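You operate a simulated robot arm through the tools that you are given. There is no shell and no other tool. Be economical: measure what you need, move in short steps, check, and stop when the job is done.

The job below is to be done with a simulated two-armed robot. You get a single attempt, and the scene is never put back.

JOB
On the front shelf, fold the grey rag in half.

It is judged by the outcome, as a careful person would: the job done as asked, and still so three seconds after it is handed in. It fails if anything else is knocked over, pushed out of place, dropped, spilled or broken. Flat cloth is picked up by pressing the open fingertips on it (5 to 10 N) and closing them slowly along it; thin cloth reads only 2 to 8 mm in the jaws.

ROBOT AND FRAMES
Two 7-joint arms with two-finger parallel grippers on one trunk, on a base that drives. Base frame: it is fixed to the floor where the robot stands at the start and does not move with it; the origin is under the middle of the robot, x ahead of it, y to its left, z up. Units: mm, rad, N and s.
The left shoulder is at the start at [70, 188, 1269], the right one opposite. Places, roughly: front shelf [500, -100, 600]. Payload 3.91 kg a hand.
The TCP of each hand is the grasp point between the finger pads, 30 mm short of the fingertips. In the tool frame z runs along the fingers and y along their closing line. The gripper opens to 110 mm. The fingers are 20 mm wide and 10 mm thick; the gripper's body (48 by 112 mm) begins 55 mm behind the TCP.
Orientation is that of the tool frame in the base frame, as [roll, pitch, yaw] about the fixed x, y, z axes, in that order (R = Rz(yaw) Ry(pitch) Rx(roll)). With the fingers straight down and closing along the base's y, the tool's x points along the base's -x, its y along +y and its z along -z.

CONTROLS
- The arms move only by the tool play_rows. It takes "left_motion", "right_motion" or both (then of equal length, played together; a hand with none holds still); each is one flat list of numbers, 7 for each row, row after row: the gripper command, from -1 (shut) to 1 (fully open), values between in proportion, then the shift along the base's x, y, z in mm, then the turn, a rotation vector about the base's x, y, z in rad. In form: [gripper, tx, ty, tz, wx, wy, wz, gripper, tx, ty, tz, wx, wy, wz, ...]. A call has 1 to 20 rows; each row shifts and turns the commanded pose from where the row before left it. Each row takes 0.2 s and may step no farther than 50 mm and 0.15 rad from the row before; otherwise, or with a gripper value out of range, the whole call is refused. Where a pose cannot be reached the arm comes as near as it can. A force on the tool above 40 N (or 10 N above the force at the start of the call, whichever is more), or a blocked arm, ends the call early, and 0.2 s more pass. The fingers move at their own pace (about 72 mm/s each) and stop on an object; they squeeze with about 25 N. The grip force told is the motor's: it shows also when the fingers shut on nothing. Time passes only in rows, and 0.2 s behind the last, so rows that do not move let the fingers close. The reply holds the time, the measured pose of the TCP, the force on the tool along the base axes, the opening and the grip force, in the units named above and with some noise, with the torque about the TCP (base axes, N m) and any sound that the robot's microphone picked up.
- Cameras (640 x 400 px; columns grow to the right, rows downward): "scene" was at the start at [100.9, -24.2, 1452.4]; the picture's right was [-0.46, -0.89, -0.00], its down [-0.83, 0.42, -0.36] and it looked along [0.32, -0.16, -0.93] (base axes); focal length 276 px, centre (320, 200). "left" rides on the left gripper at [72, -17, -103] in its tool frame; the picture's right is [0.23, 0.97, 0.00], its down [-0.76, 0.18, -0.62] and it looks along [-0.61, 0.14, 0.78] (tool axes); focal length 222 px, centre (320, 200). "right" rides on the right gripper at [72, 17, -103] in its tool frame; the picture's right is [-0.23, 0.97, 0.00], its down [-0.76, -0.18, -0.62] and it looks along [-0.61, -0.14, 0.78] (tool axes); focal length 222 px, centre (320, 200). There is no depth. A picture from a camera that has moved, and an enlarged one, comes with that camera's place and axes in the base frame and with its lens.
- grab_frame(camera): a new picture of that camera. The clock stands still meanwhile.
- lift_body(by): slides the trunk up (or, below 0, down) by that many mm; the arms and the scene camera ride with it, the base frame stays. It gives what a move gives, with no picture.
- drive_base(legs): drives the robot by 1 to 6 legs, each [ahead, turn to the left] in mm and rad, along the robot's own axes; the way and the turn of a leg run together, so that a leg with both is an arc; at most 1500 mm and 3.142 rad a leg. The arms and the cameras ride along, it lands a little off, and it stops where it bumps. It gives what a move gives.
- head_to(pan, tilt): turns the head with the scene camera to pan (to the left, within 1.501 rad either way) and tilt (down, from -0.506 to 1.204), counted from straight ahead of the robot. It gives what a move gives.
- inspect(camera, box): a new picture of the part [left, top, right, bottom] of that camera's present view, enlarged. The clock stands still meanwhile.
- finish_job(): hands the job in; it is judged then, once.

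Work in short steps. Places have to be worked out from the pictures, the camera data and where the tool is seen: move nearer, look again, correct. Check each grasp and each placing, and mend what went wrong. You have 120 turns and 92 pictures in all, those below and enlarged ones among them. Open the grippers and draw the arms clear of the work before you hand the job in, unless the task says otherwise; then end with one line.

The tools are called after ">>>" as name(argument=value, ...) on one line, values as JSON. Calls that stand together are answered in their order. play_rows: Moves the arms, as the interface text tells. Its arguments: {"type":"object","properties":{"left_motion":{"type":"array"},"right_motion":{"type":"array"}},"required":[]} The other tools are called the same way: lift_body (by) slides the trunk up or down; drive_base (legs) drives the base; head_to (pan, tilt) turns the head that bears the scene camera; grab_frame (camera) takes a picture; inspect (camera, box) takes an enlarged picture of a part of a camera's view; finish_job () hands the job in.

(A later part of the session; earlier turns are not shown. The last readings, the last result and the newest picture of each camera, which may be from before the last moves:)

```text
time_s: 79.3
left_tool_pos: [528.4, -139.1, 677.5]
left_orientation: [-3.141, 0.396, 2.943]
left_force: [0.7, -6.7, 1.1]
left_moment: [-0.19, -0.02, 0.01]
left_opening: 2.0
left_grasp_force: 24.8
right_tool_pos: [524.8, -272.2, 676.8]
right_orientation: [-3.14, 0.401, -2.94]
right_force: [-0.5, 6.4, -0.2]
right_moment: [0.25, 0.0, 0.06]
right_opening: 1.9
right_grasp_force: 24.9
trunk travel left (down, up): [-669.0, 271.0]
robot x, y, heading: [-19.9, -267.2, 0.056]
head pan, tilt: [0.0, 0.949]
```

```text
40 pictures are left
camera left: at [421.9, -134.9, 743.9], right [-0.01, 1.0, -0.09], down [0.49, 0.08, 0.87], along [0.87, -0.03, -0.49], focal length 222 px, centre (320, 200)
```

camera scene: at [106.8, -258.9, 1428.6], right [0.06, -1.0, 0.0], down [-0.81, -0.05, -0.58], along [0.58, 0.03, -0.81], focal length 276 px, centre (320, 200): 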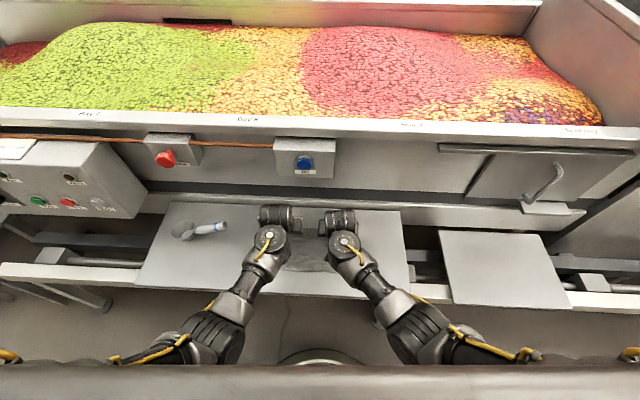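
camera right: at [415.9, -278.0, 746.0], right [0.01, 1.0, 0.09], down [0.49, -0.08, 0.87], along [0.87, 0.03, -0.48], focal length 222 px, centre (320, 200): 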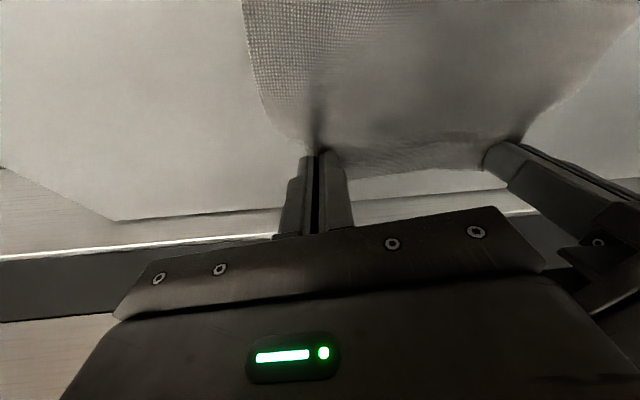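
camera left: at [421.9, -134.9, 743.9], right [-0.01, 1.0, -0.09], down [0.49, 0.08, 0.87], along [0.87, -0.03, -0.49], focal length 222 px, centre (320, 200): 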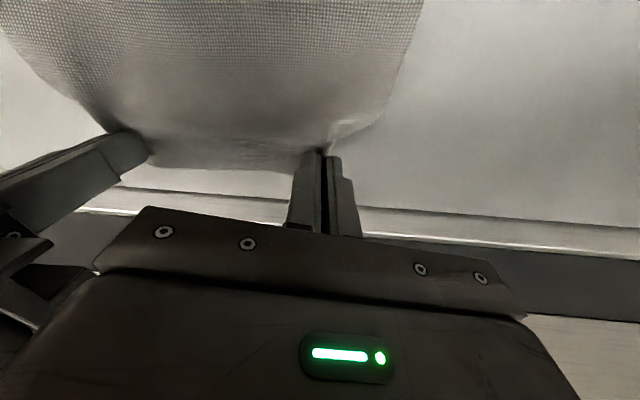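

Both corners are held, with mild tension between hands. I'll ease them 3 mm together and carry the edge up and over the fold line, tilting as I go, in the first half of the arc.

>>> play_rows(left_motion=[-1, -10, -1.5, 8, 0, -0.04, 0, -1, -10, -1.5, 7, 0, -0.04, 0, -1, -11, 0, 5, 0, -0.05, 0, -1, -12, 0, 5, 0, -0.05, 0, -1, -12, 0, 1, 0, -0.05, 0, -1, -12, 0, 0, 0, -0.05, 0, -1, 0, 0, 0, 0, 0, 0], right_motion=[-1, -9, 1.5, 8, 0, -0.04, 0, -1, -9, 1.5, 7, 0, -0.04, 0, -1, -11, 0, 5, 0, -0.05, 0, -1, -11, 0, 5, 0, -0.05, 0, -1, -11, 0, 1, 0, -0.05, 0, -1, -12, 0, 0, 0, -0.05, 0, -1, 0, 0, 0, 0, 0, 0])

>>> grab_frame(camera="scene")

>>> grab_frame(camera="left")

```text
time_s: 80.9
left_tool_pos: [461.6, -141.3, 703.8]
left_orientation: [3.073, 0.669, 2.908]
left_force: [-0.5, 0.1, 0.2]
left_moment: [0.01, 0.01, 0.02]
left_opening: 2.1
left_grasp_force: 25.2
right_tool_pos: [462.9, -269.9, 701.6]
right_orientation: [-3.071, 0.673, -2.902]
right_force: [-0.3, 0.3, 0.3]
right_moment: [0.03, 0.01, 0.0]
right_opening: 2.1
right_grasp_force: 24.9
trunk travel left (down, up): [-669.0, 271.0]
robot x, y, heading: [-16.6, -268.0, 0.056]
head pan, tilt: [0.0, 0.949]
```

```text
39 pictures are left
camera scene: at [106.5, -259.2, 1358.6], right [0.06, -1.0, 0.0], down [-0.81, -0.05, -0.58], along [0.58, 0.03, -0.81], focal length 276 px, centre (320, 200)
```

scene: 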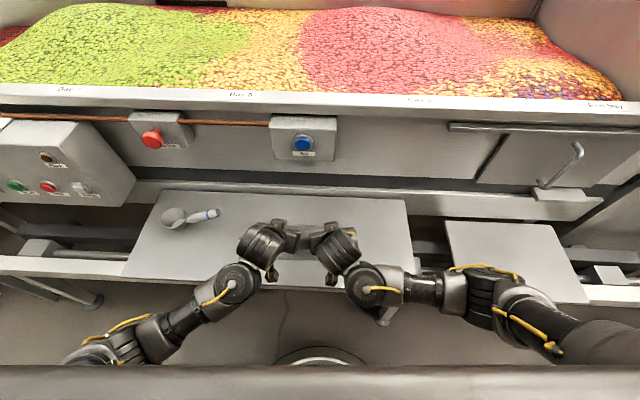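

```text
38 pictures are left
camera left: at [340.8, -137.2, 737.5], right [0.01, 1.0, -0.09], down [0.23, 0.08, 0.97], along [0.97, -0.03, -0.23], focal length 222 px, centre (320, 200)
```

left: 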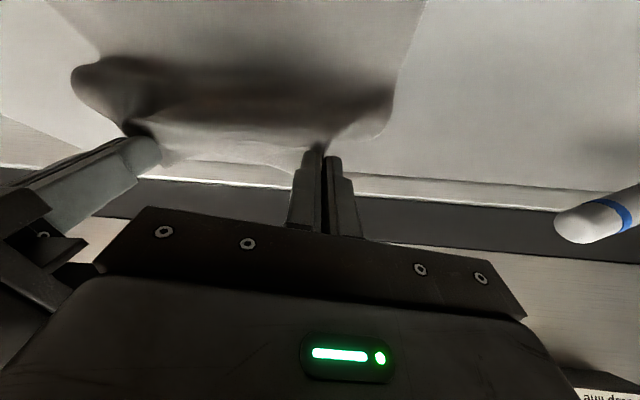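

Both hold, and the edge is over the fold line. Continuing the second half of the arc, downward and toward the robot with more tilt.

>>> play_rows(left_motion=[-1, -14, 0, -3, 0, -0.06, 0, -1, -14, 0, -3, 0, -0.06, 0, -1, -11, 0, -6, 0, -0.05, 0, -1, -11, 0, -7, 0, -0.05, 0, -1, -8, 0, -9, 0, -0.06, 0, -1, -7, 0, -9, 0, -0.05, 0, -1, 0, 0, 0, 0, 0, 0], right_motion=[-1, -14, 0, -3, 0, -0.06, 0, -1, -14, 0, -3, 0, -0.06, 0, -1, -11, 0, -6, 0, -0.05, 0, -1, -11, 0, -7, 0, -0.05, 0, -1, -8, 0, -8, 0, -0.06, 0, -1, -7, 0, -8, 0, -0.05, 0, -1, 0, 0, 0, 0, 0, 0])

>>> grab_frame(camera="left")

>>> grab_frame(camera="scene")

```text
time_s: 82.5
left_tool_pos: [397.2, -142.5, 666.9]
left_orientation: [2.935, 0.988, 2.804]
left_force: [-1.0, -0.2, -0.4]
left_moment: [0.0, -0.02, -0.02]
left_opening: 2.1
left_grasp_force: 24.8
right_tool_pos: [403.0, -266.8, 673.7]
right_orientation: [-2.945, 0.949, -2.815]
right_force: [0.3, 0.0, 0.0]
right_moment: [0.04, 0.01, 0.02]
right_opening: 1.8
right_grasp_force: 25.1
right hand out of reach, approached as far as the arm can: row 5, 6
trunk travel left (down, up): [-669.0, 271.0]
robot x, y, heading: [-18.7, -268.9, 0.057]
head pan, tilt: [0.0, 0.949]
```

```text
37 pictures are left
camera left: at [270.4, -137.4, 659.1], right [0.04, 1.0, -0.08], down [-0.1, 0.08, 0.99], along [0.99, -0.03, 0.1], focal length 222 px, centre (320, 200)
```

left: 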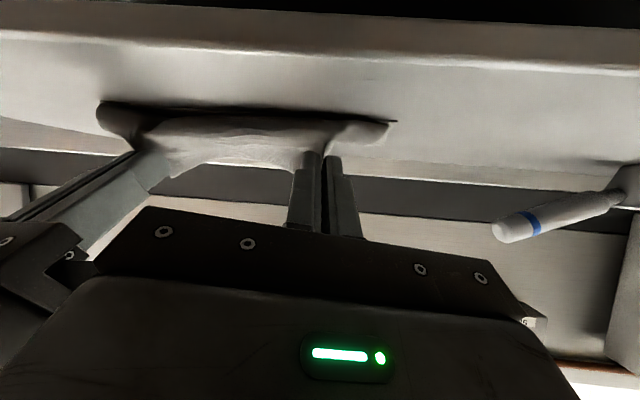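

```text
36 pictures are left
camera scene: at [107.1, -259.3, 1358.5], right [0.06, -1.0, 0.0], down [-0.81, -0.05, -0.58], along [0.58, 0.03, -0.81], focal length 276 px, centre (320, 200)
```

scene: 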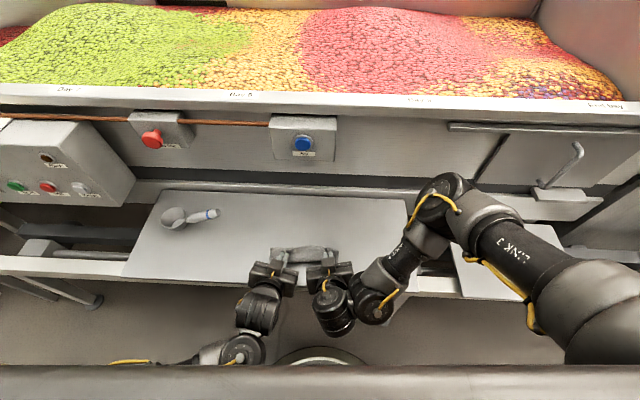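

Zooming in on the cloth before lowering.

>>> inspect(camera="scene", box=[240, 200, 380, 300])

>>> grab_frame(camera="right")

```text
4.00 times, centred on (310, 250) of scene
camera zoom: at [107.1, -259.3, 1358.5], right [0.06, -1.0, 0.0], down [-0.81, -0.05, -0.58], along [0.58, 0.03, -0.81], focal length 1102 px, centre (360, 0)
```

zoom: 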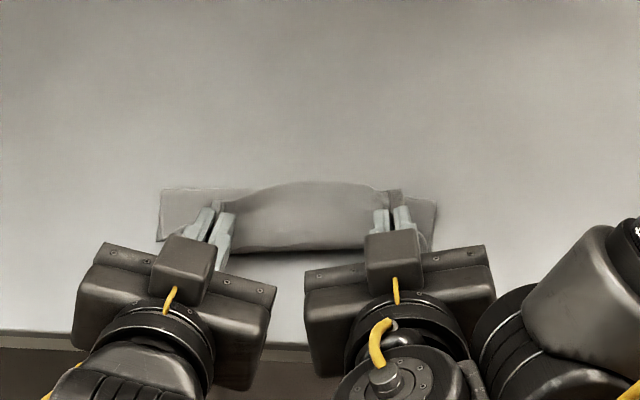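

```text
34 pictures are left
camera right: at [275.2, -271.5, 672.9], right [-0.04, 1.0, 0.07], down [-0.06, -0.08, 1.0], along [1.0, 0.03, 0.06], focal length 222 px, centre (320, 200)
```

right: 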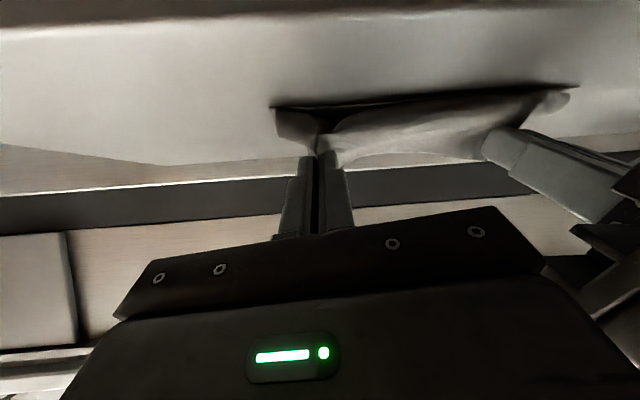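

The rag is folded over with the edge just above the near edge. I'll lower both hands gently and draw them slightly toward the robot to lay the edge down.

>>> play_rows(left_motion=[-1, -2, 0, -5, 0, 0, 0, -1, -2, 0, -5, 0, 0, 0, -1, -2, 0, -4, 0, 0, 0, -1, 0, 0, 0, 0, 0, 0], right_motion=[-1, -3, 0, -6, 0, 0, 0, -1, -3, 0, -6, 0, 0, 0, -1, -3, 0, -6, 0, 0, 0, -1, 0, 0, 0, 0, 0, 0])

>>> inspect(camera="scene", box=[240, 200, 380, 300])

>>> grab_frame(camera="left")

```text
time_s: 83.5
left_tool_pos: [391.9, -141.4, 651.1]
left_orientation: [2.935, 0.985, 2.804]
left_force: [-0.2, -0.2, 1.2]
left_moment: [-0.04, 0.0, -0.01]
left_opening: 1.7
left_grasp_force: 25.2
right_tool_pos: [392.6, -265.5, 655.7]
right_orientation: [-2.929, 0.989, -2.798]
right_force: [-0.3, -0.5, 0.8]
right_moment: [0.02, -0.02, 0.02]
right_opening: 1.7
right_grasp_force: 25.4
trunk travel left (down, up): [-669.0, 271.0]
robot x, y, heading: [-13.8, -265.8, 0.057]
head pan, tilt: [0.0, 0.949]
```

```text
4.00 times, centred on (310, 250) of scene
camera zoom: at [106.7, -259.1, 1358.6], right [0.06, -1.0, 0.0], down [-0.81, -0.05, -0.58], along [0.58, 0.03, -0.81], focal length 1102 px, centre (360, 0)
```

zoom: 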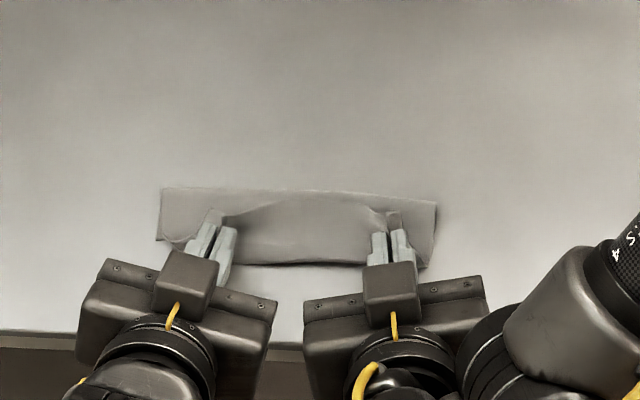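

```text
32 pictures are left
camera left: at [266.0, -137.4, 645.0], right [0.04, 1.0, -0.08], down [-0.1, 0.08, 0.99], along [0.99, -0.03, 0.1], focal length 222 px, centre (320, 200)
```

left: 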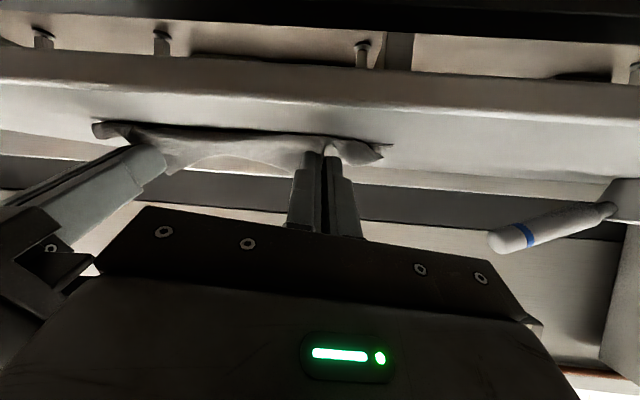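

The rag is now folded with its edge near the front edge. I'll shift both 8 mm forward to even the halves, lower the last few mm, then open slowly.

>>> play_rows(left_motion=[-1, 4, 0, -1, 0, 0, 0, -1, 4, 0, -1, 0, 0, 0, -1, 0, 0, -2, 0, 0, 0, -1, 0, 0, 0, 0, 0, 0], right_motion=[-1, 4, 0, -3, 0, 0, 0, -1, 4, 0, -3, 0, 0, 0, -1, 0, 0, -2, 0, 0, 0, -1, 0, 0, 0, 0, 0, 0])

>>> inspect(camera="scene", box=[240, 200, 380, 300])

```text
time_s: 84.5
left_tool_pos: [400.3, -141.4, 648.6]
left_orientation: [2.936, 0.988, 2.805]
left_force: [1.0, -0.2, 4.3]
left_moment: [-0.02, -0.09, -0.01]
left_opening: 2.0
left_grasp_force: 24.5
right_tool_pos: [402.3, -267.3, 648.5]
right_orientation: [-2.929, 0.988, -2.798]
right_force: [0.1, 1.3, 4.0]
right_moment: [0.08, -0.08, 0.04]
right_opening: 1.7
right_grasp_force: 24.6
trunk travel left (down, up): [-669.0, 271.0]
robot x, y, heading: [-17.7, -269.3, 0.056]
head pan, tilt: [0.0, 0.949]
```

```text
4.00 times, centred on (310, 250) of scene
camera zoom: at [106.1, -259.0, 1358.7], right [0.06, -1.0, 0.0], down [-0.81, -0.05, -0.58], along [0.58, 0.03, -0.81], focal length 1102 px, centre (360, 0)
```

zoom: 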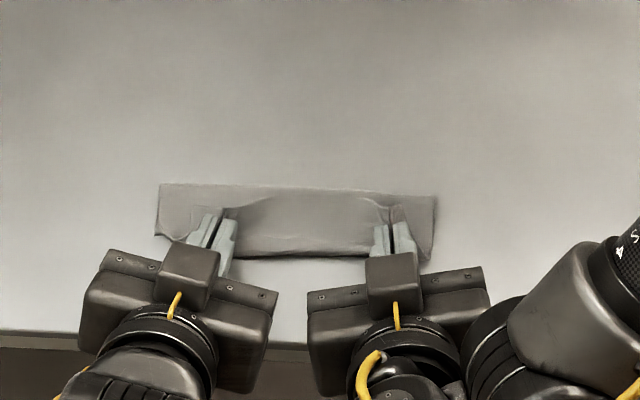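

Light contact on both. Opening the fingers a little, slowly.

>>> play_rows(left_motion=[-0.95, 0, 0, 0, 0, 0, 0, -0.9, 0, 0, 0, 0, 0, 0, -0.85, 0, 0, 0, 0, 0, 0, -0.8, 0, 0, 0, 0, 0, 0, -0.75, 0, 0, 0, 0, 0, 0, -0.7, 0, 0, 0, 0, 0, 0, -0.7, 0, 0, 0, 0, 0, 0], right_motion=[-0.95, 0, 0, 0, 0, 0, 0, -0.9, 0, 0, 0, 0, 0, 0, -0.85, 0, 0, 0, 0, 0, 0, -0.8, 0, 0, 0, 0, 0, 0, -0.75, 0, 0, 0, 0, 0, 0, -0.7, 0, 0, 0, 0, 0, 0, -0.7, 0, 0, 0, 0, 0, 0])

>>> inspect(camera="scene", box=[240, 200, 380, 300])

>>> grab_frame(camera="left")

```text
time_s: 86.1
left_tool_pos: [398.2, -141.2, 648.9]
left_orientation: [2.935, 0.985, 2.805]
left_force: [0.3, 1.8, 4.7]
left_moment: [-0.04, -0.12, 0.03]
left_opening: 15.8
left_grasp_force: 0.1
right_tool_pos: [402.1, -267.4, 648.1]
right_orientation: [-2.929, 0.988, -2.799]
right_force: [-0.1, -0.3, 3.0]
right_moment: [0.05, -0.03, 0.02]
right_opening: 16.1
right_grasp_force: 0.1
trunk travel left (down, up): [-669.0, 271.0]
robot x, y, heading: [-15.4, -268.9, 0.054]
head pan, tilt: [0.0, 0.949]
```

```text
4.00 times, centred on (310, 250) of scene
camera zoom: at [106.0, -259.0, 1358.7], right [0.06, -1.0, 0.0], down [-0.81, -0.05, -0.58], along [0.58, 0.03, -0.81], focal length 1102 px, centre (360, 0)
```

zoom: 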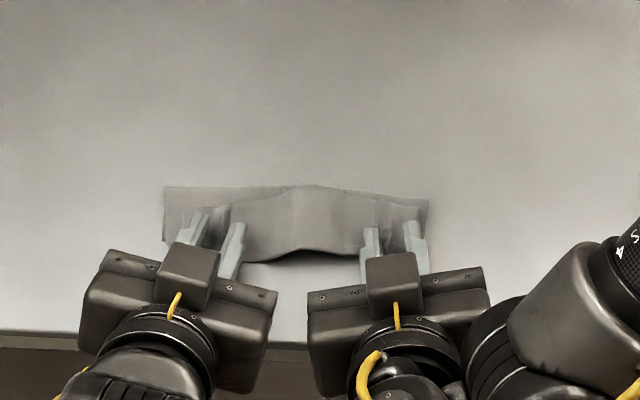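

```text
29 pictures are left
camera left: at [273.4, -136.6, 640.8], right [0.04, 1.0, -0.08], down [-0.1, 0.08, 0.99], along [0.99, -0.03, 0.1], focal length 222 px, centre (320, 200)
```

left: 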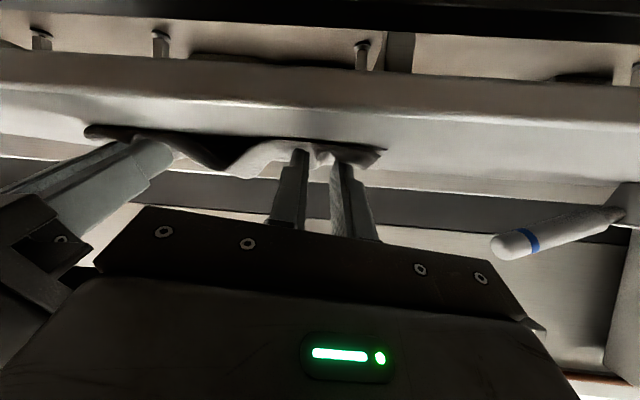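

Released. Withdrawing both along the finger axis, back and up.

>>> play_rows(left_motion=[-0.7, -4, 0, 4, 0, 0, 0, -0.7, -6, 0, 5, 0, 0, 0, -0.7, -8, 0, 6, 0, 0, 0, -0.7, -10, 0, 8, 0, 0, 0, -0.7, -10, 0, 10, 0, 0, 0, -0.7, -10, 0, 15, 0, 0, 0], right_motion=[-0.7, -4, 0, 4, 0, 0, 0, -0.7, -6, 0, 5, 0, 0, 0, -0.7, -8, 0, 6, 0, 0, 0, -0.7, -10, 0, 8, 0, 0, 0, -0.7, -10, 0, 10, 0, 0, 0, -0.7, -10, 0, 15, 0, 0, 0])

>>> inspect(camera="scene", box=[240, 200, 380, 300])

```text
time_s: 87.5
left_tool_pos: [350.1, -139.6, 696.6]
left_orientation: [2.933, 0.985, 2.804]
left_force: [-0.5, 1.6, -0.4]
left_moment: [0.05, 0.0, 0.03]
left_opening: 16.4
left_grasp_force: 0.1
right_tool_pos: [352.5, -266.5, 696.9]
right_orientation: [-2.932, 0.99, -2.799]
right_force: [-0.4, -0.7, -0.3]
right_moment: [-0.01, -0.02, -0.02]
right_opening: 16.5
right_grasp_force: 0.0
trunk travel left (down, up): [-669.0, 271.0]
robot x, y, heading: [-17.4, -269.7, 0.059]
head pan, tilt: [0.0, 0.949]
```

```text
4.00 times, centred on (310, 250) of scene
camera zoom: at [105.8, -259.1, 1358.6], right [0.06, -1.0, 0.0], down [-0.81, -0.05, -0.58], along [0.58, 0.03, -0.81], focal length 1102 px, centre (360, 0)
```

zoom: 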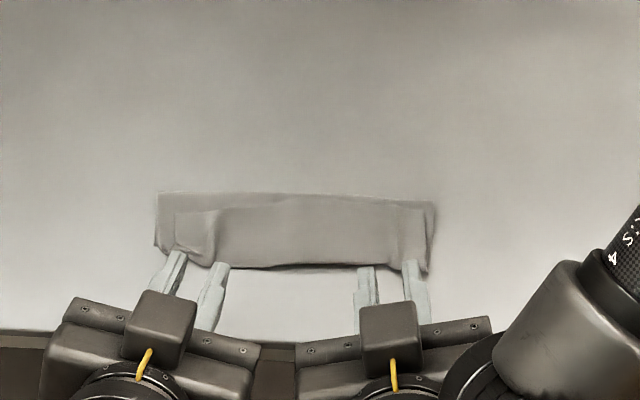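

Mostly good, but the top edge may be turned back on itself. Moving the hands clear to see.

>>> play_rows(left_motion=[-0.7, -8, 10, 20, 0, 0.06, 0, -0.7, -5, 15, 20, 0, 0.06, 0, -0.7, 0, 20, 20, 0, 0.06, 0, -0.7, 0, 20, 10, 0, 0.06, 0, -0.7, 0, 20, 0, 0, 0.06, 0], right_motion=[-0.7, -8, -10, 20, 0, 0.06, 0, -0.7, -5, -15, 20, 0, 0.06, 0, -0.7, 0, -20, 20, 0, 0.06, 0, -0.7, 0, -20, 10, 0, 0.06, 0, -0.7, 0, -20, 0, 0, 0.06, 0])

>>> inspect(camera="scene", box=[260, 220, 372, 290])

>>> grab_frame(camera="left")

```text
time_s: 88.8
left_tool_pos: [335.0, 3.9, 759.2]
left_orientation: [2.8, 0.642, 2.659]
left_force: [0.2, -0.1, -0.1]
left_moment: [0.0, 0.02, -0.01]
left_opening: 16.5
left_grasp_force: 0.1
left hand out of reach, approached as far as the arm can: row 5
right_tool_pos: [338.0, -348.2, 767.0]
right_orientation: [-3.057, 0.709, -2.895]
right_force: [0.1, -0.4, 0.7]
right_moment: [0.03, 0.02, 0.02]
right_opening: 16.3
right_grasp_force: 0.1
trunk travel left (down, up): [-669.0, 271.0]
robot x, y, heading: [-15.5, -270.6, 0.052]
head pan, tilt: [0.0, 0.949]
stopped in row 5 (left hand): the arm was blocked; the commanded pose is now the measured one
```

```text
5.71 times, centred on (316, 255) of scene
camera zoom: at [106.2, -258.0, 1358.6], right [0.06, -1.0, 0.0], down [-0.81, -0.05, -0.58], along [0.58, 0.03, -0.81], focal length 1575 px, centre (343, -114)
```

zoom: 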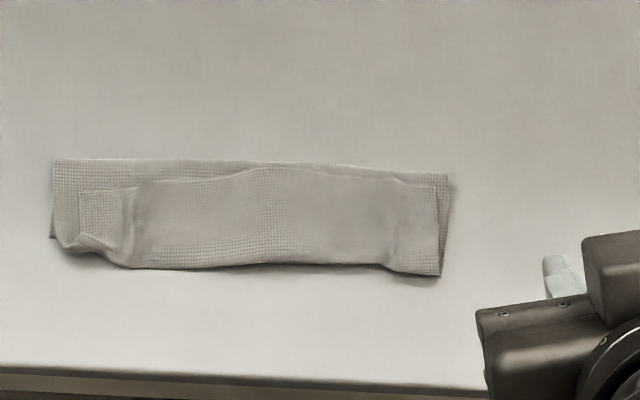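

```text
26 pictures are left
camera left: at [212.1, 11.5, 788.4], right [0.09, 0.99, 0.13], down [0.18, -0.14, 0.97], along [0.98, -0.07, -0.19], focal length 222 px, centre (320, 200)
```

left: 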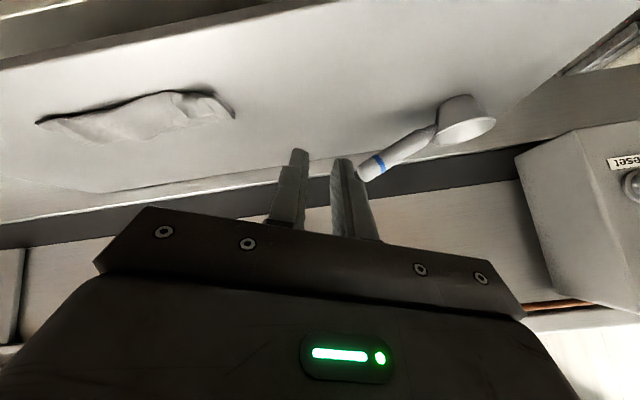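

The top layer's edge is turned back on itself: edge on top at x≈436–450, with front bulge at 403 and fold at ~460. I'll regrip that edge with a minimal pinch, unroll it back to the far side and refold taut. First I'll raise the trunk a bit and position the hands above the flap.

>>> lift_body(by=30)

>>> play_rows(left_motion=[-0.5, 13, 0, 0, -0.023, 0.094, 0.023, -0.5, 13, -10, 0, -0.023, 0.094, 0.023, -0.5, 13, -20, -10, -0.023, 0.094, 0.023, -0.5, 13, -20, -15, -0.023, 0.094, 0.023, -0.5, 13, -20, -15, -0.023, 0.094, 0.023, -0.5, 13, -20, -15, -0.023, 0.094, 0.023, -0.5, 13, -22, -15, 0, 0, 0, -0.5, 13, -22, -10, 0, 0, 0], right_motion=[-0.5, 13, 0, 0, -0.012, 0.093, 0.002, -0.5, 13, 5, 0, -0.012, 0.093, 0.002, -0.5, 13, 12, -15, -0.012, 0.093, 0.002, -0.5, 13, 12, -15, -0.012, 0.093, 0.002, -0.5, 13, 12, -15, -0.012, 0.093, 0.002, -0.5, 13, 12, -15, -0.012, 0.093, 0.002, -0.5, 14, 12, -15, 0, 0, 0, -0.5, 16, 12, -15, 0, 0, 0])

>>> grab_frame(camera="left")

>>> grab_frame(camera="right")

```text
time_s: 89.5
left_tool_pos: [334.9, 3.3, 788.2]
left_orientation: [2.799, 0.642, 2.66]
left_force: [0.4, 0.4, -0.3]
left_moment: [-0.01, 0.01, -0.02]
left_opening: 16.4
left_grasp_force: 0.2
right_tool_pos: [340.9, -349.7, 797.1]
right_orientation: [-3.058, 0.708, -2.896]
right_force: [0.5, 0.1, 0.2]
right_moment: [-0.03, -0.01, -0.02]
right_opening: 16.3
right_grasp_force: 0.1
trunk travel left (down, up): [-699.0, 241.0]
robot x, y, heading: [-17.6, -268.9, 0.057]
head pan, tilt: [0.0, 0.949]
```

```text
time_s: 91.3
left_tool_pos: [443.1, -124.8, 720.4]
left_orientation: [3.116, 0.27, 2.915]
left_force: [-0.2, 0.2, 0.6]
left_moment: [0.0, -0.01, -0.03]
left_opening: 27.3
left_grasp_force: 0.1
left hand out of reach, approached as far as the arm can: row 1, 2
right_tool_pos: [450.3, -272.5, 706.9]
right_orientation: [-3.124, 0.144, -2.911]
right_force: [0.1, -0.1, 0.3]
right_moment: [0.0, 0.02, 0.02]
right_opening: 27.2
right_grasp_force: 0.0
trunk travel left (down, up): [-699.0, 241.0]
robot x, y, heading: [-16.5, -270.5, 0.056]
head pan, tilt: [0.0, 0.949]
```

```text
25 pictures are left
camera left: at [345.0, -121.4, 799.2], right [0.0, 1.0, -0.03], down [0.59, 0.03, 0.81], along [0.81, -0.02, -0.59], focal length 222 px, centre (320, 200)
```

left: 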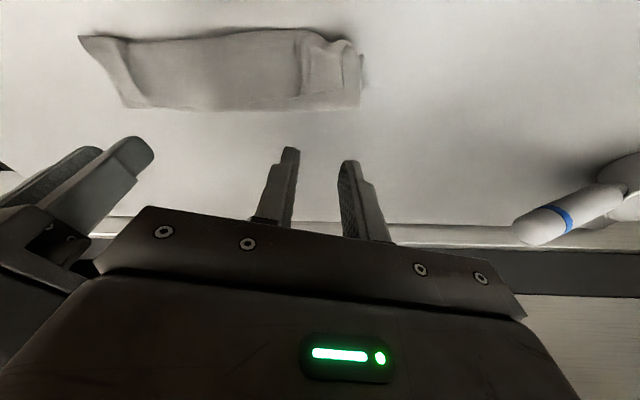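

```text
24 pictures are left
camera right: at [361.7, -274.9, 800.6], right [0.0, 1.0, 0.02], down [0.68, -0.01, 0.73], along [0.73, 0.01, -0.68], focal length 222 px, centre (320, 200)
```

right: 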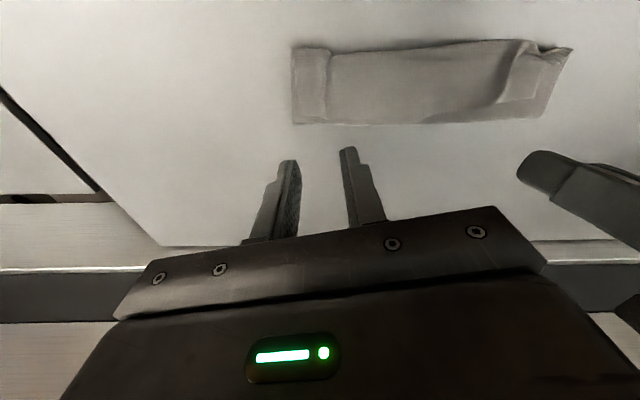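

Zooming into the cloth from the left hand to read its layers.

>>> inspect(camera="left", box=[60, 10, 400, 130])

>>> inspect(camera="right", box=[270, 20, 600, 140])

```text
1.88 times, centred on (230, 70) of left
camera zoom: at [345.0, -121.4, 799.2], right [0.0, 1.0, -0.03], down [0.59, 0.03, 0.81], along [0.81, -0.02, -0.59], focal length 418 px, centre (489, 445)
```

zoom: 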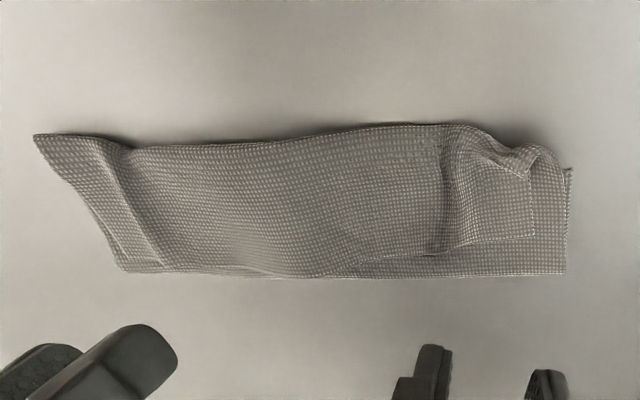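

```text
1.94 times, centred on (435, 80) of right
camera zoom: at [361.7, -274.9, 800.6], right [0.0, 1.0, 0.02], down [0.68, -0.01, 0.73], along [0.73, 0.01, -0.68], focal length 431 px, centre (97, 433)
```

zoom: 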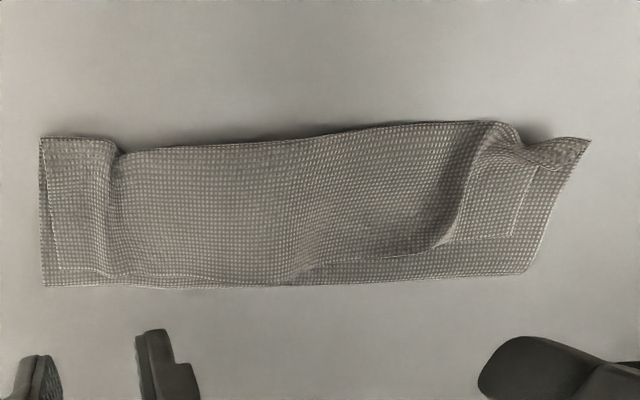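

Now clear: a flap lies on top with its free edge at x≈437 (left) to 449 (right). I'll descend onto that edge at y≈−127 and −272 with only a few mm of overlap.

>>> play_rows(left_motion=[-0.5, -1, 0, -12, 0.01, 0.03, 0, -0.5, -1, 0, -12, 0, 0.03, 0, -0.5, -1, -1, -12, 0, 0.03, 0, -0.5, -1, -1, -12, 0, 0.03, 0, -0.5, 0, 0, -6, 0, 0, 0, -0.5, 0, 0, 0, 0, 0, 0], right_motion=[-0.5, 0, 0, -10, 0, 0, 0, -0.5, 0, 0, -10, 0, 0, 0, -0.5, 0, 0, -10, 0, 0, 0, -0.5, -1, 0, -8, 0, 0, 0, -0.5, 0, 0, -4, 0, 0, 0, -0.5, 0, 0, 0, 0, 0, 0])

>>> inspect(camera="left", box=[160, 40, 480, 240])

>>> inspect(camera="right", box=[160, 40, 480, 240])

```text
time_s: 92.7
left_tool_pos: [440.3, -128.0, 666.2]
left_orientation: [3.13, 0.153, 2.914]
left_force: [0.2, -0.3, -0.4]
left_moment: [-0.02, 0.02, 0.02]
left_opening: 27.4
left_grasp_force: 0.0
right_tool_pos: [446.7, -271.6, 664.6]
right_orientation: [-3.124, 0.148, -2.913]
right_force: [0.4, 1.5, 0.2]
right_moment: [-0.01, -0.01, -0.03]
right_opening: 27.5
right_grasp_force: 0.0
trunk travel left (down, up): [-699.0, 241.0]
robot x, y, heading: [-17.1, -271.7, 0.054]
head pan, tilt: [0.0, 0.949]
```

```text
2.00 times, centred on (320, 140) of left
camera zoom: at [352.1, -126.6, 756.5], right [0.0, 1.0, -0.02], down [0.68, 0.02, 0.73], along [0.73, -0.02, -0.68], focal length 444 px, centre (320, 320)
```

zoom: 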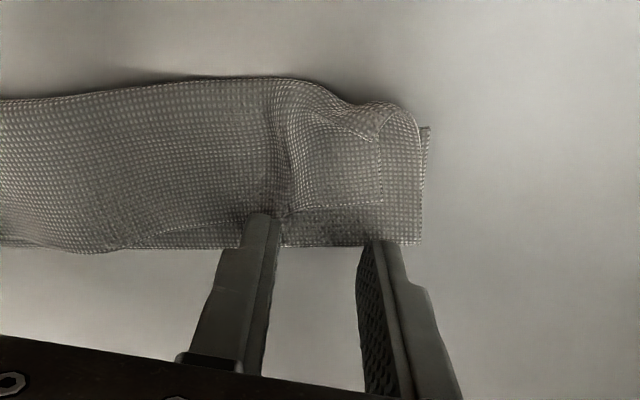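

```text
2.00 times, centred on (320, 140) of right
camera zoom: at [358.2, -273.9, 757.4], right [0.0, 1.0, 0.02], down [0.68, -0.01, 0.73], along [0.73, 0.01, -0.68], focal length 444 px, centre (320, 320)
```

zoom: 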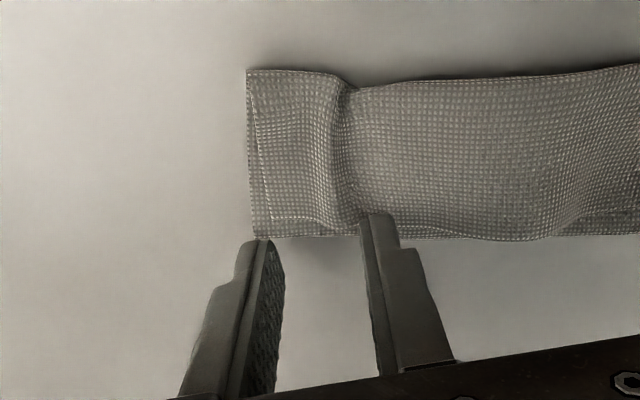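

The fingertips are near the flap edge. I'll shift both 5–7 mm toward the robot, slightly narrow the opening, and lower to contact.

>>> play_rows(left_motion=[-0.56, -4, 1, -3, 0, 0, 0, -0.56, -3, 1, -3, 0, 0, 0, -0.56, 0, 0, -2, 0, 0, 0, -0.56, 0, 0, 0, 0, 0, 0], right_motion=[-0.56, -3, 2, -3, 0, 0, 0, -0.56, -2, 2, -3, 0, 0, 0, -0.56, 0, 0, -1, 0, 0, 0, -0.56, 0, 0, 0, 0, 0, 0])

>>> inspect(camera="left", box=[160, 40, 480, 240])

>>> inspect(camera="right", box=[160, 40, 480, 240])

```text
time_s: 93.7
left_tool_pos: [431.7, -126.6, 658.7]
left_orientation: [3.131, 0.152, 2.914]
left_force: [0.3, -0.3, -0.4]
left_moment: [-0.01, -0.02, 0.01]
left_opening: 24.3
left_grasp_force: 0.1
right_tool_pos: [442.8, -268.5, 658.2]
right_orientation: [-3.124, 0.148, -2.911]
right_force: [0.1, 0.4, 0.1]
right_moment: [-0.02, 0.01, -0.01]
right_opening: 24.1
right_grasp_force: 0.0
trunk travel left (down, up): [-699.0, 241.0]
robot x, y, heading: [-16.4, -269.7, 0.055]
head pan, tilt: [0.0, 0.949]
```

```text
2.00 times, centred on (320, 140) of left
camera zoom: at [344.4, -124.0, 748.7], right [0.0, 1.0, -0.02], down [0.68, 0.02, 0.73], along [0.73, -0.02, -0.68], focal length 444 px, centre (320, 320)
```

zoom: 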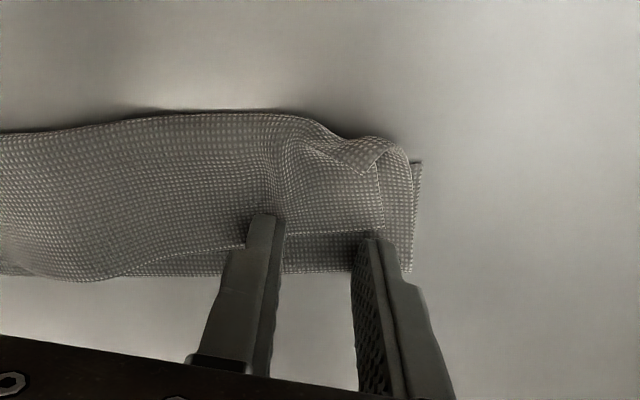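

```text
2.00 times, centred on (320, 140) of right
camera zoom: at [353.2, -270.2, 750.9], right [0.0, 1.0, 0.02], down [0.68, -0.01, 0.73], along [0.73, 0.01, -0.68], focal length 444 px, centre (320, 320)
```

zoom: 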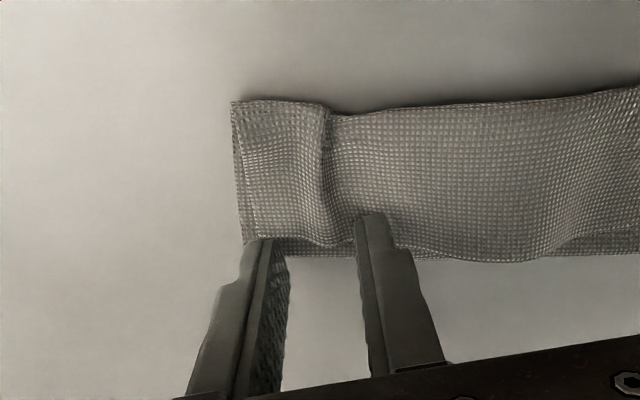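

Good overlap on both. Lowering to light contact.

>>> play_rows(left_motion=[-0.56, -2, 0, -1, 0, 0, 0, -0.56, 0, 0, -1, 0, 0, 0, -0.56, 0, 0, -1, 0, 0, 0, -0.56, 0, 0, 0, 0, 0, 0], right_motion=[-0.56, 0, 0, -1, 0, 0, 0, -0.56, 0, 0, -1, 0, 0, 0, -0.56, 0, 0, -1, 0, 0, 0, -0.56, 0, 0, 0, 0, 0, 0])

```text
time_s: 94.7
left_tool_pos: [430.0, -127.6, 654.3]
left_orientation: [3.13, 0.152, 2.916]
left_force: [0.3, 0.3, 0.0]
left_moment: [0.01, -0.03, 0.0]
left_opening: 24.1
left_grasp_force: 0.0
right_tool_pos: [441.1, -269.4, 657.0]
right_orientation: [-3.124, 0.149, -2.911]
right_force: [-0.5, 0.3, 0.5]
right_moment: [0.02, -0.03, 0.01]
right_opening: 24.3
right_grasp_force: 0.0
trunk travel left (down, up): [-699.0, 241.0]
robot x, y, heading: [-17.8, -264.4, 0.062]
head pan, tilt: [0.0, 0.949]
```

Not touching yet; a little further.

>>> play_rows(left_motion=[-0.56, 0, 0, -1, 0, 0, 0, -0.56, 0, 0, -0.7, 0, 0, 0, -0.56, 0, 0, 0, 0, 0, 0], right_motion=[-0.56, 0, 0, -1, 0.01, 0, 0, -0.56, 0, 0, -1, 0, 0, 0, -0.56, 0, 0, 0, 0, 0, 0])

```text
time_s: 95.5
left_tool_pos: [430.0, -126.1, 654.5]
left_orientation: [3.13, 0.151, 2.915]
left_force: [0.3, 0.1, 1.3]
left_moment: [0.0, 0.0, 0.03]
left_opening: 24.1
left_grasp_force: 0.1
right_tool_pos: [441.5, -268.0, 654.6]
right_orientation: [-3.135, 0.153, -2.915]
right_force: [0.7, -0.9, 6.7]
right_moment: [-0.05, 0.02, 0.02]
right_opening: 23.9
right_grasp_force: 0.0
trunk travel left (down, up): [-699.0, 241.0]
robot x, y, heading: [-18.9, -269.3, 0.056]
head pan, tilt: [0.0, 0.949]
```

Right is in contact at 6.7 N and left is just touching. Lower the left 0.8 mm and close both slowly.

>>> play_rows(left_motion=[-0.56, 0, 0, -0.8, -0.01, 0, 0, -0.56, 0, 0, 0, 0, 0, 0, -0.6, 0, 0, 0, 0, 0, 0, -0.65, 0, 0, 0, 0, 0, 0, -0.7, 0, 0, 0, 0, 0, 0, -0.75, 0, 0, 0, 0, 0, 0, -0.8, 0, 0, 0, 0, 0, 0, -0.85, 0, 0, 0, 0, 0, 0, -0.9, 0, 0, 0, 0, 0, 0, -0.95, 0, 0, 0, 0, 0, 0, -1, 0, 0, 0, 0, 0, 0, -1, 0, 0, 0, 0, 0, 0], right_motion=[-0.56, 0, 0, 0, 0, 0, 0, -0.56, 0, 0, 0, 0, 0, 0, -0.6, 0, 0, 0, 0, 0, 0, -0.65, 0, 0, 0, 0, 0, 0, -0.7, 0, 0, 0, 0, 0, 0, -0.75, 0, 0, 0, 0, 0, 0, -0.8, 0, 0, 0, 0, 0, 0, -0.85, 0, 0, 0, 0, 0, 0, -0.9, 0, 0, 0, 0, 0, 0, -0.95, 0, 0, 0, 0, 0, 0, -1, 0, 0, 0, 0, 0, 0, -1, 0, 0, 0, 0, 0, 0])

>>> play_rows(left_motion=[-1, 0, 0, 6, 0, 0, 0, -1, 0, 0, 6, 0, 0, 0, -1, 0, 0, 6, 0, 0, 0, -1, 0, 0, 0, 0, 0, 0], right_motion=[-1, 0, 0, 6, 0, 0, 0, -1, 0, 0, 6, 0, 0, 0, -1, 0, 0, 6, 0, 0, 0, -1, 0, 0, 0, 0, 0, 0])

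>>> grab_frame(camera="left")

>>> grab_frame(camera="right")

```text
time_s: 98.1
left_tool_pos: [431.2, -126.3, 654.5]
left_orientation: [-3.14, 0.156, 2.917]
left_force: [0.6, -3.1, 1.6]
left_moment: [-0.14, 0.0, 0.04]
left_opening: 1.7
left_grasp_force: 25.0
right_tool_pos: [440.3, -268.7, 654.2]
right_orientation: [-3.133, 0.153, -2.912]
right_force: [-0.1, 4.8, 11.2]
right_moment: [0.14, 0.0, -0.02]
right_opening: 3.0
right_grasp_force: 25.2
trunk travel left (down, up): [-699.0, 241.0]
robot x, y, heading: [-15.8, -265.6, 0.047]
head pan, tilt: [0.0, 0.949]
```

```text
time_s: 99.1
left_tool_pos: [430.3, -125.6, 672.9]
left_orientation: [3.142, 0.154, 2.917]
left_force: [1.3, -5.6, -0.2]
left_moment: [-0.17, -0.02, 0.06]
left_opening: 1.7
left_grasp_force: 25.3
right_tool_pos: [440.6, -269.1, 671.3]
right_orientation: [-3.134, 0.148, -2.913]
right_force: [-2.1, 6.1, 0.7]
right_moment: [0.19, 0.02, -0.02]
right_opening: 2.8
right_grasp_force: 25.3
trunk travel left (down, up): [-699.0, 241.0]
robot x, y, heading: [-17.1, -262.4, 0.052]
head pan, tilt: [0.0, 0.949]
```

```text
17 pictures are left
camera left: at [343.0, -122.5, 763.4], right [0.0, 1.0, -0.03], down [0.68, 0.03, 0.73], along [0.73, -0.02, -0.68], focal length 222 px, centre (320, 200)
```

left: 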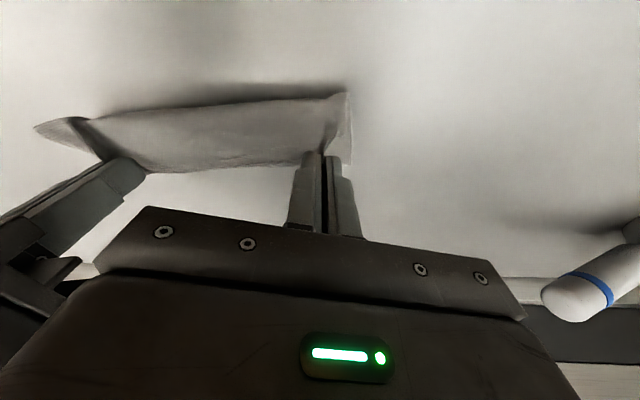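

```text
16 pictures are left
camera right: at [352.3, -271.7, 763.3], right [0.0, 1.0, 0.03], down [0.68, -0.02, 0.73], along [0.73, 0.02, -0.68], focal length 222 px, centre (320, 200)
```

right: 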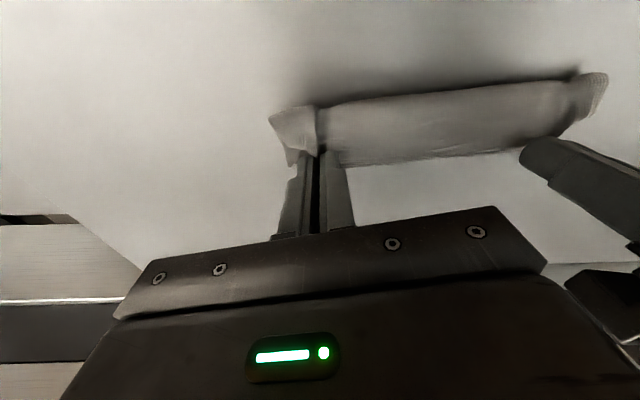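

Both hold cloth; the right reads 2.8 mm, perhaps more than one layer. I'll relax the tension, lift 15 mm more and look from the head.

>>> play_rows(left_motion=[-1, 2, -2, 5, 0, 0, 0, -1, 3, 0, 5, 0, 0, 0, -1, 3, 0, 5, 0, 0, 0, -1, 0, 0, 0, 0, 0, 0], right_motion=[-1, 2, 2, 5, 0, 0, 0, -1, 3, 0, 5, 0, 0, 0, -1, 3, 0, 5, 0, 0, 0, -1, 0, 0, 0, 0, 0, 0])

>>> inspect(camera="right", box=[240, 50, 640, 200])

```text
time_s: 100.1
left_tool_pos: [439.0, -127.7, 688.3]
left_orientation: [3.14, 0.155, 2.915]
left_force: [-0.5, -1.7, 0.3]
left_moment: [-0.04, -0.01, 0.03]
left_opening: 1.8
left_grasp_force: 24.8
right_tool_pos: [448.6, -267.5, 684.8]
right_orientation: [-3.132, 0.149, -2.915]
right_force: [0.9, 1.0, -0.1]
right_moment: [0.05, 0.01, -0.02]
right_opening: 2.6
right_grasp_force: 24.9
trunk travel left (down, up): [-699.0, 241.0]
robot x, y, heading: [-14.5, -267.1, 0.058]
head pan, tilt: [0.0, 0.949]
```

```text
1.60 times, centred on (440, 125) of right
camera zoom: at [359.6, -270.1, 779.3], right [0.0, 1.0, 0.03], down [0.68, -0.02, 0.73], along [0.73, 0.02, -0.68], focal length 355 px, centre (128, 320)
```

zoom: 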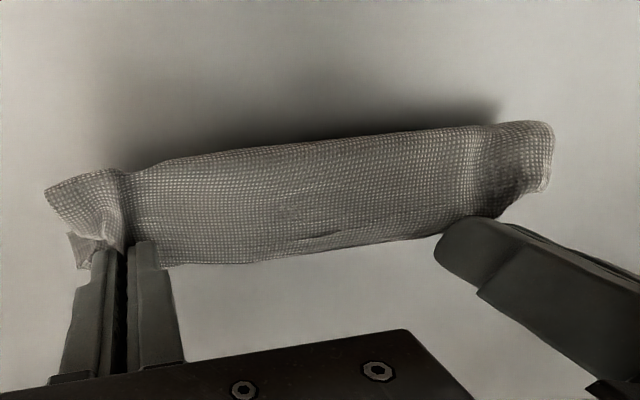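

The whole cloth appears to be rising. I'll lift another 60 mm and look at how it hangs.

>>> play_rows(left_motion=[-1, 3, 0, 10, 0, 0, 0, -1, 3, 0, 10, 0, 0, 0, -1, 3, 0, 10, 0, 0, 0, -1, 3, 0, 10, 0, 0, 0, -1, 3, 0, 10, 0, 0, 0, -1, 0, 0, 0, 0, 0, 0], right_motion=[-1, 3, 0, 10, 0, 0, 0, -1, 3, 0, 10, 0, 0, 0, -1, 3, 0, 10, 0, 0, 0, -1, 3, 0, 10, 0, 0, 0, -1, 3, 0, 10, 0, 0, 0, -1, 0, 0, 0, 0, 0, 0])

>>> grab_frame(camera="left")

>>> inspect(camera="scene", box=[230, 170, 400, 290])

```text
time_s: 101.5
left_tool_pos: [454.9, -128.8, 736.3]
left_orientation: [3.141, 0.155, 2.916]
left_force: [-0.3, -0.2, -0.4]
left_moment: [-0.03, 0.01, 0.0]
left_opening: 1.7
left_grasp_force: 25.1
right_tool_pos: [464.3, -267.8, 736.7]
right_orientation: [-3.134, 0.15, -2.914]
right_force: [0.9, -0.1, -0.1]
right_moment: [-0.03, 0.03, 0.03]
right_opening: 2.7
right_grasp_force: 25.0
trunk travel left (down, up): [-699.0, 241.0]
robot x, y, heading: [-17.1, -265.8, 0.06]
head pan, tilt: [0.0, 0.949]
```

```text
14 pictures are left
camera left: at [366.7, -125.1, 826.6], right [0.0, 1.0, -0.03], down [0.68, 0.03, 0.73], along [0.73, -0.02, -0.68], focal length 222 px, centre (320, 200)
```

left: 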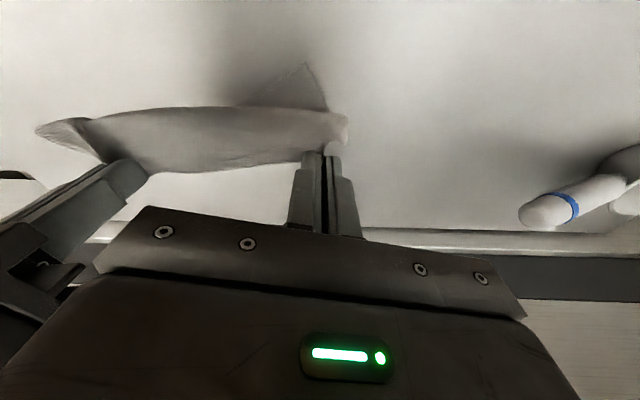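

```text
3.33 times, centred on (315, 230) of scene
camera zoom: at [106.6, -259.0, 1388.6], right [0.06, -1.0, 0.0], down [-0.81, -0.05, -0.58], along [0.58, 0.03, -0.81], focal length 919 px, centre (337, 100)
```

zoom: 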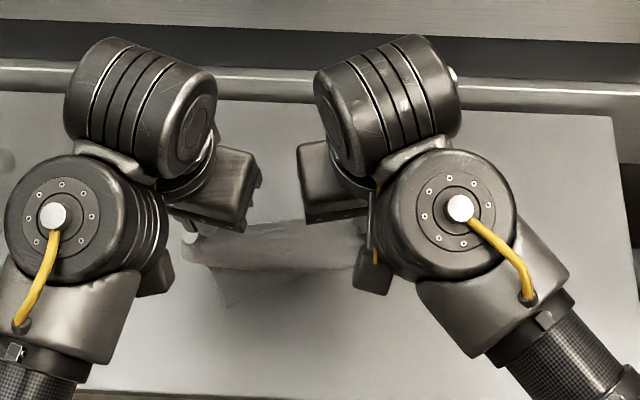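

The left corner hangs as a clean single layer, but the right jaw has caught several layers. I'll carry the cloth toward the far side while lowering, so the left side lays out flat toward the robot, then release the right and re-sort that side.

>>> play_rows(left_motion=[-1, 15, 0, -5, 0, 0, 0, -1, 15, 0, -8, 0, 0, 0, -1, 15, 0, -12, 0, 0, 0, -1, 15, 0, -15, 0, 0, 0, -1, 15, 0, -15, 0, 0, 0, -1, 12, 0, -15, 0, 0, 0, -1, 0, 0, 0, 0, 0, 0], right_motion=[-1, 15, 0, -5, 0, 0, 0, -1, 15, 0, -8, 0, 0, 0, -1, 15, 0, -12, 0, 0, 0, -1, 13, 0, -15, 0, 0, 0, -1, 12, 0, -15, 0, 0, 0, -1, 10, 0, -15, 0, 0, 0, -1, 0, 0, 0, 0, 0, 0])

>>> grab_frame(camera="right")

```text
time_s: 103.1
left_tool_pos: [541.0, -128.7, 667.2]
left_orientation: [3.141, 0.154, 2.916]
left_force: [0.3, -0.5, 0.8]
left_moment: [0.01, 0.0, -0.02]
left_opening: 2.0
left_grasp_force: 24.7
right_tool_pos: [543.2, -267.1, 666.7]
right_orientation: [-3.133, 0.15, -2.915]
right_force: [0.2, 0.1, -0.3]
right_moment: [-0.01, 0.04, -0.04]
right_opening: 2.9
right_grasp_force: 25.5
trunk travel left (down, up): [-699.0, 241.0]
robot x, y, heading: [-17.1, -268.6, 0.054]
head pan, tilt: [0.0, 0.949]
```

```text
12 pictures are left
camera right: at [454.3, -270.3, 759.1], right [0.0, 1.0, 0.03], down [0.68, -0.02, 0.73], along [0.73, 0.02, -0.68], focal length 222 px, centre (320, 200)
```

right: 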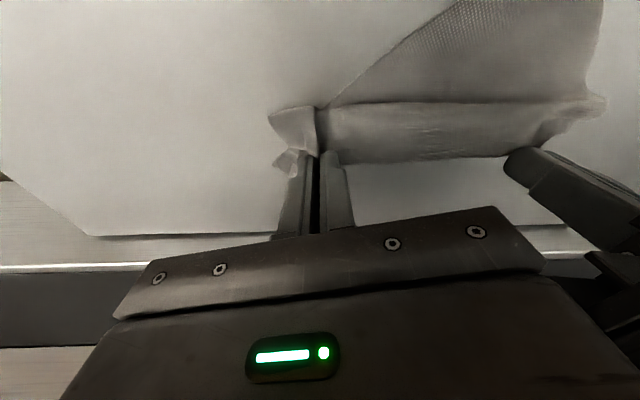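

The right jaw holds both the far-right and near-right corners. I'll lower, open the right, and regrip only the top layer with a very light touch.

>>> play_rows(left_motion=[-1, 0, 0, -4, 0, 0, 0, -1, 0, 0, -4, 0, 0, 0, -1, 0, 0, 0, 0, 0, 0, -1, 0, 0, 0, 0, 0, 0, -1, 0, 0, 0, 0, 0, 0, -1, 0, 0, 0, 0, 0, 0, -1, 0, 0, 0, 0, 0, 0, -1, 0, 0, 0, 0, 0, 0], right_motion=[-1, 0, 0, -5, 0, 0, 0, -1, 0, 0, -4, 0, 0, 0, -0.9, 0, 0, 0, 0, 0, 0, -0.75, 0, 0, 0, 0, 0, 0, -0.6, 0, 0, 0, 0, 0, 0, -0.5, 0, 0, 5, 0, 0, 0, -0.5, 0, 0, 10, 0, 0, 0, -0.5, 0, 0, 10, 0, 0, 0])

>>> inspect(camera="right", box=[200, 40, 560, 240])

```text
time_s: 104.9
left_tool_pos: [541.8, -127.3, 657.9]
left_orientation: [3.141, 0.155, 2.917]
left_force: [0.3, 0.0, 0.0]
left_moment: [0.0, 0.01, 0.01]
left_opening: 1.9
left_grasp_force: 24.5
right_tool_pos: [543.8, -267.6, 681.2]
right_orientation: [-3.134, 0.151, -2.914]
right_force: [0.4, 0.5, 0.6]
right_moment: [-0.02, 0.0, -0.03]
right_opening: 27.6
right_grasp_force: 0.0
trunk travel left (down, up): [-699.0, 241.0]
robot x, y, heading: [-15.8, -272.8, 0.06]
head pan, tilt: [0.0, 0.949]
```

```text
1.78 times, centred on (380, 140) of right
camera zoom: at [455.2, -270.7, 775.2], right [0.0, 1.0, 0.03], down [0.68, -0.02, 0.73], along [0.73, 0.02, -0.68], focal length 395 px, centre (213, 307)
```

zoom: 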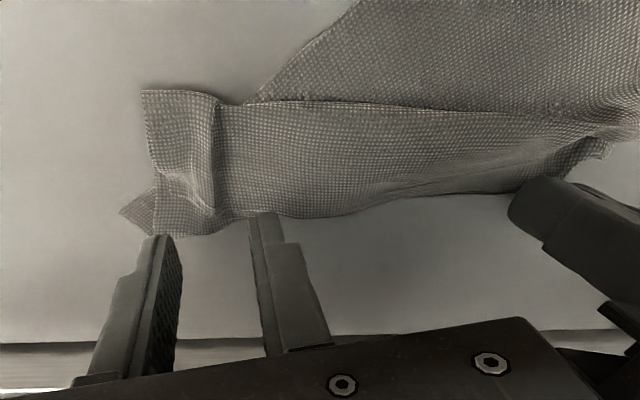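

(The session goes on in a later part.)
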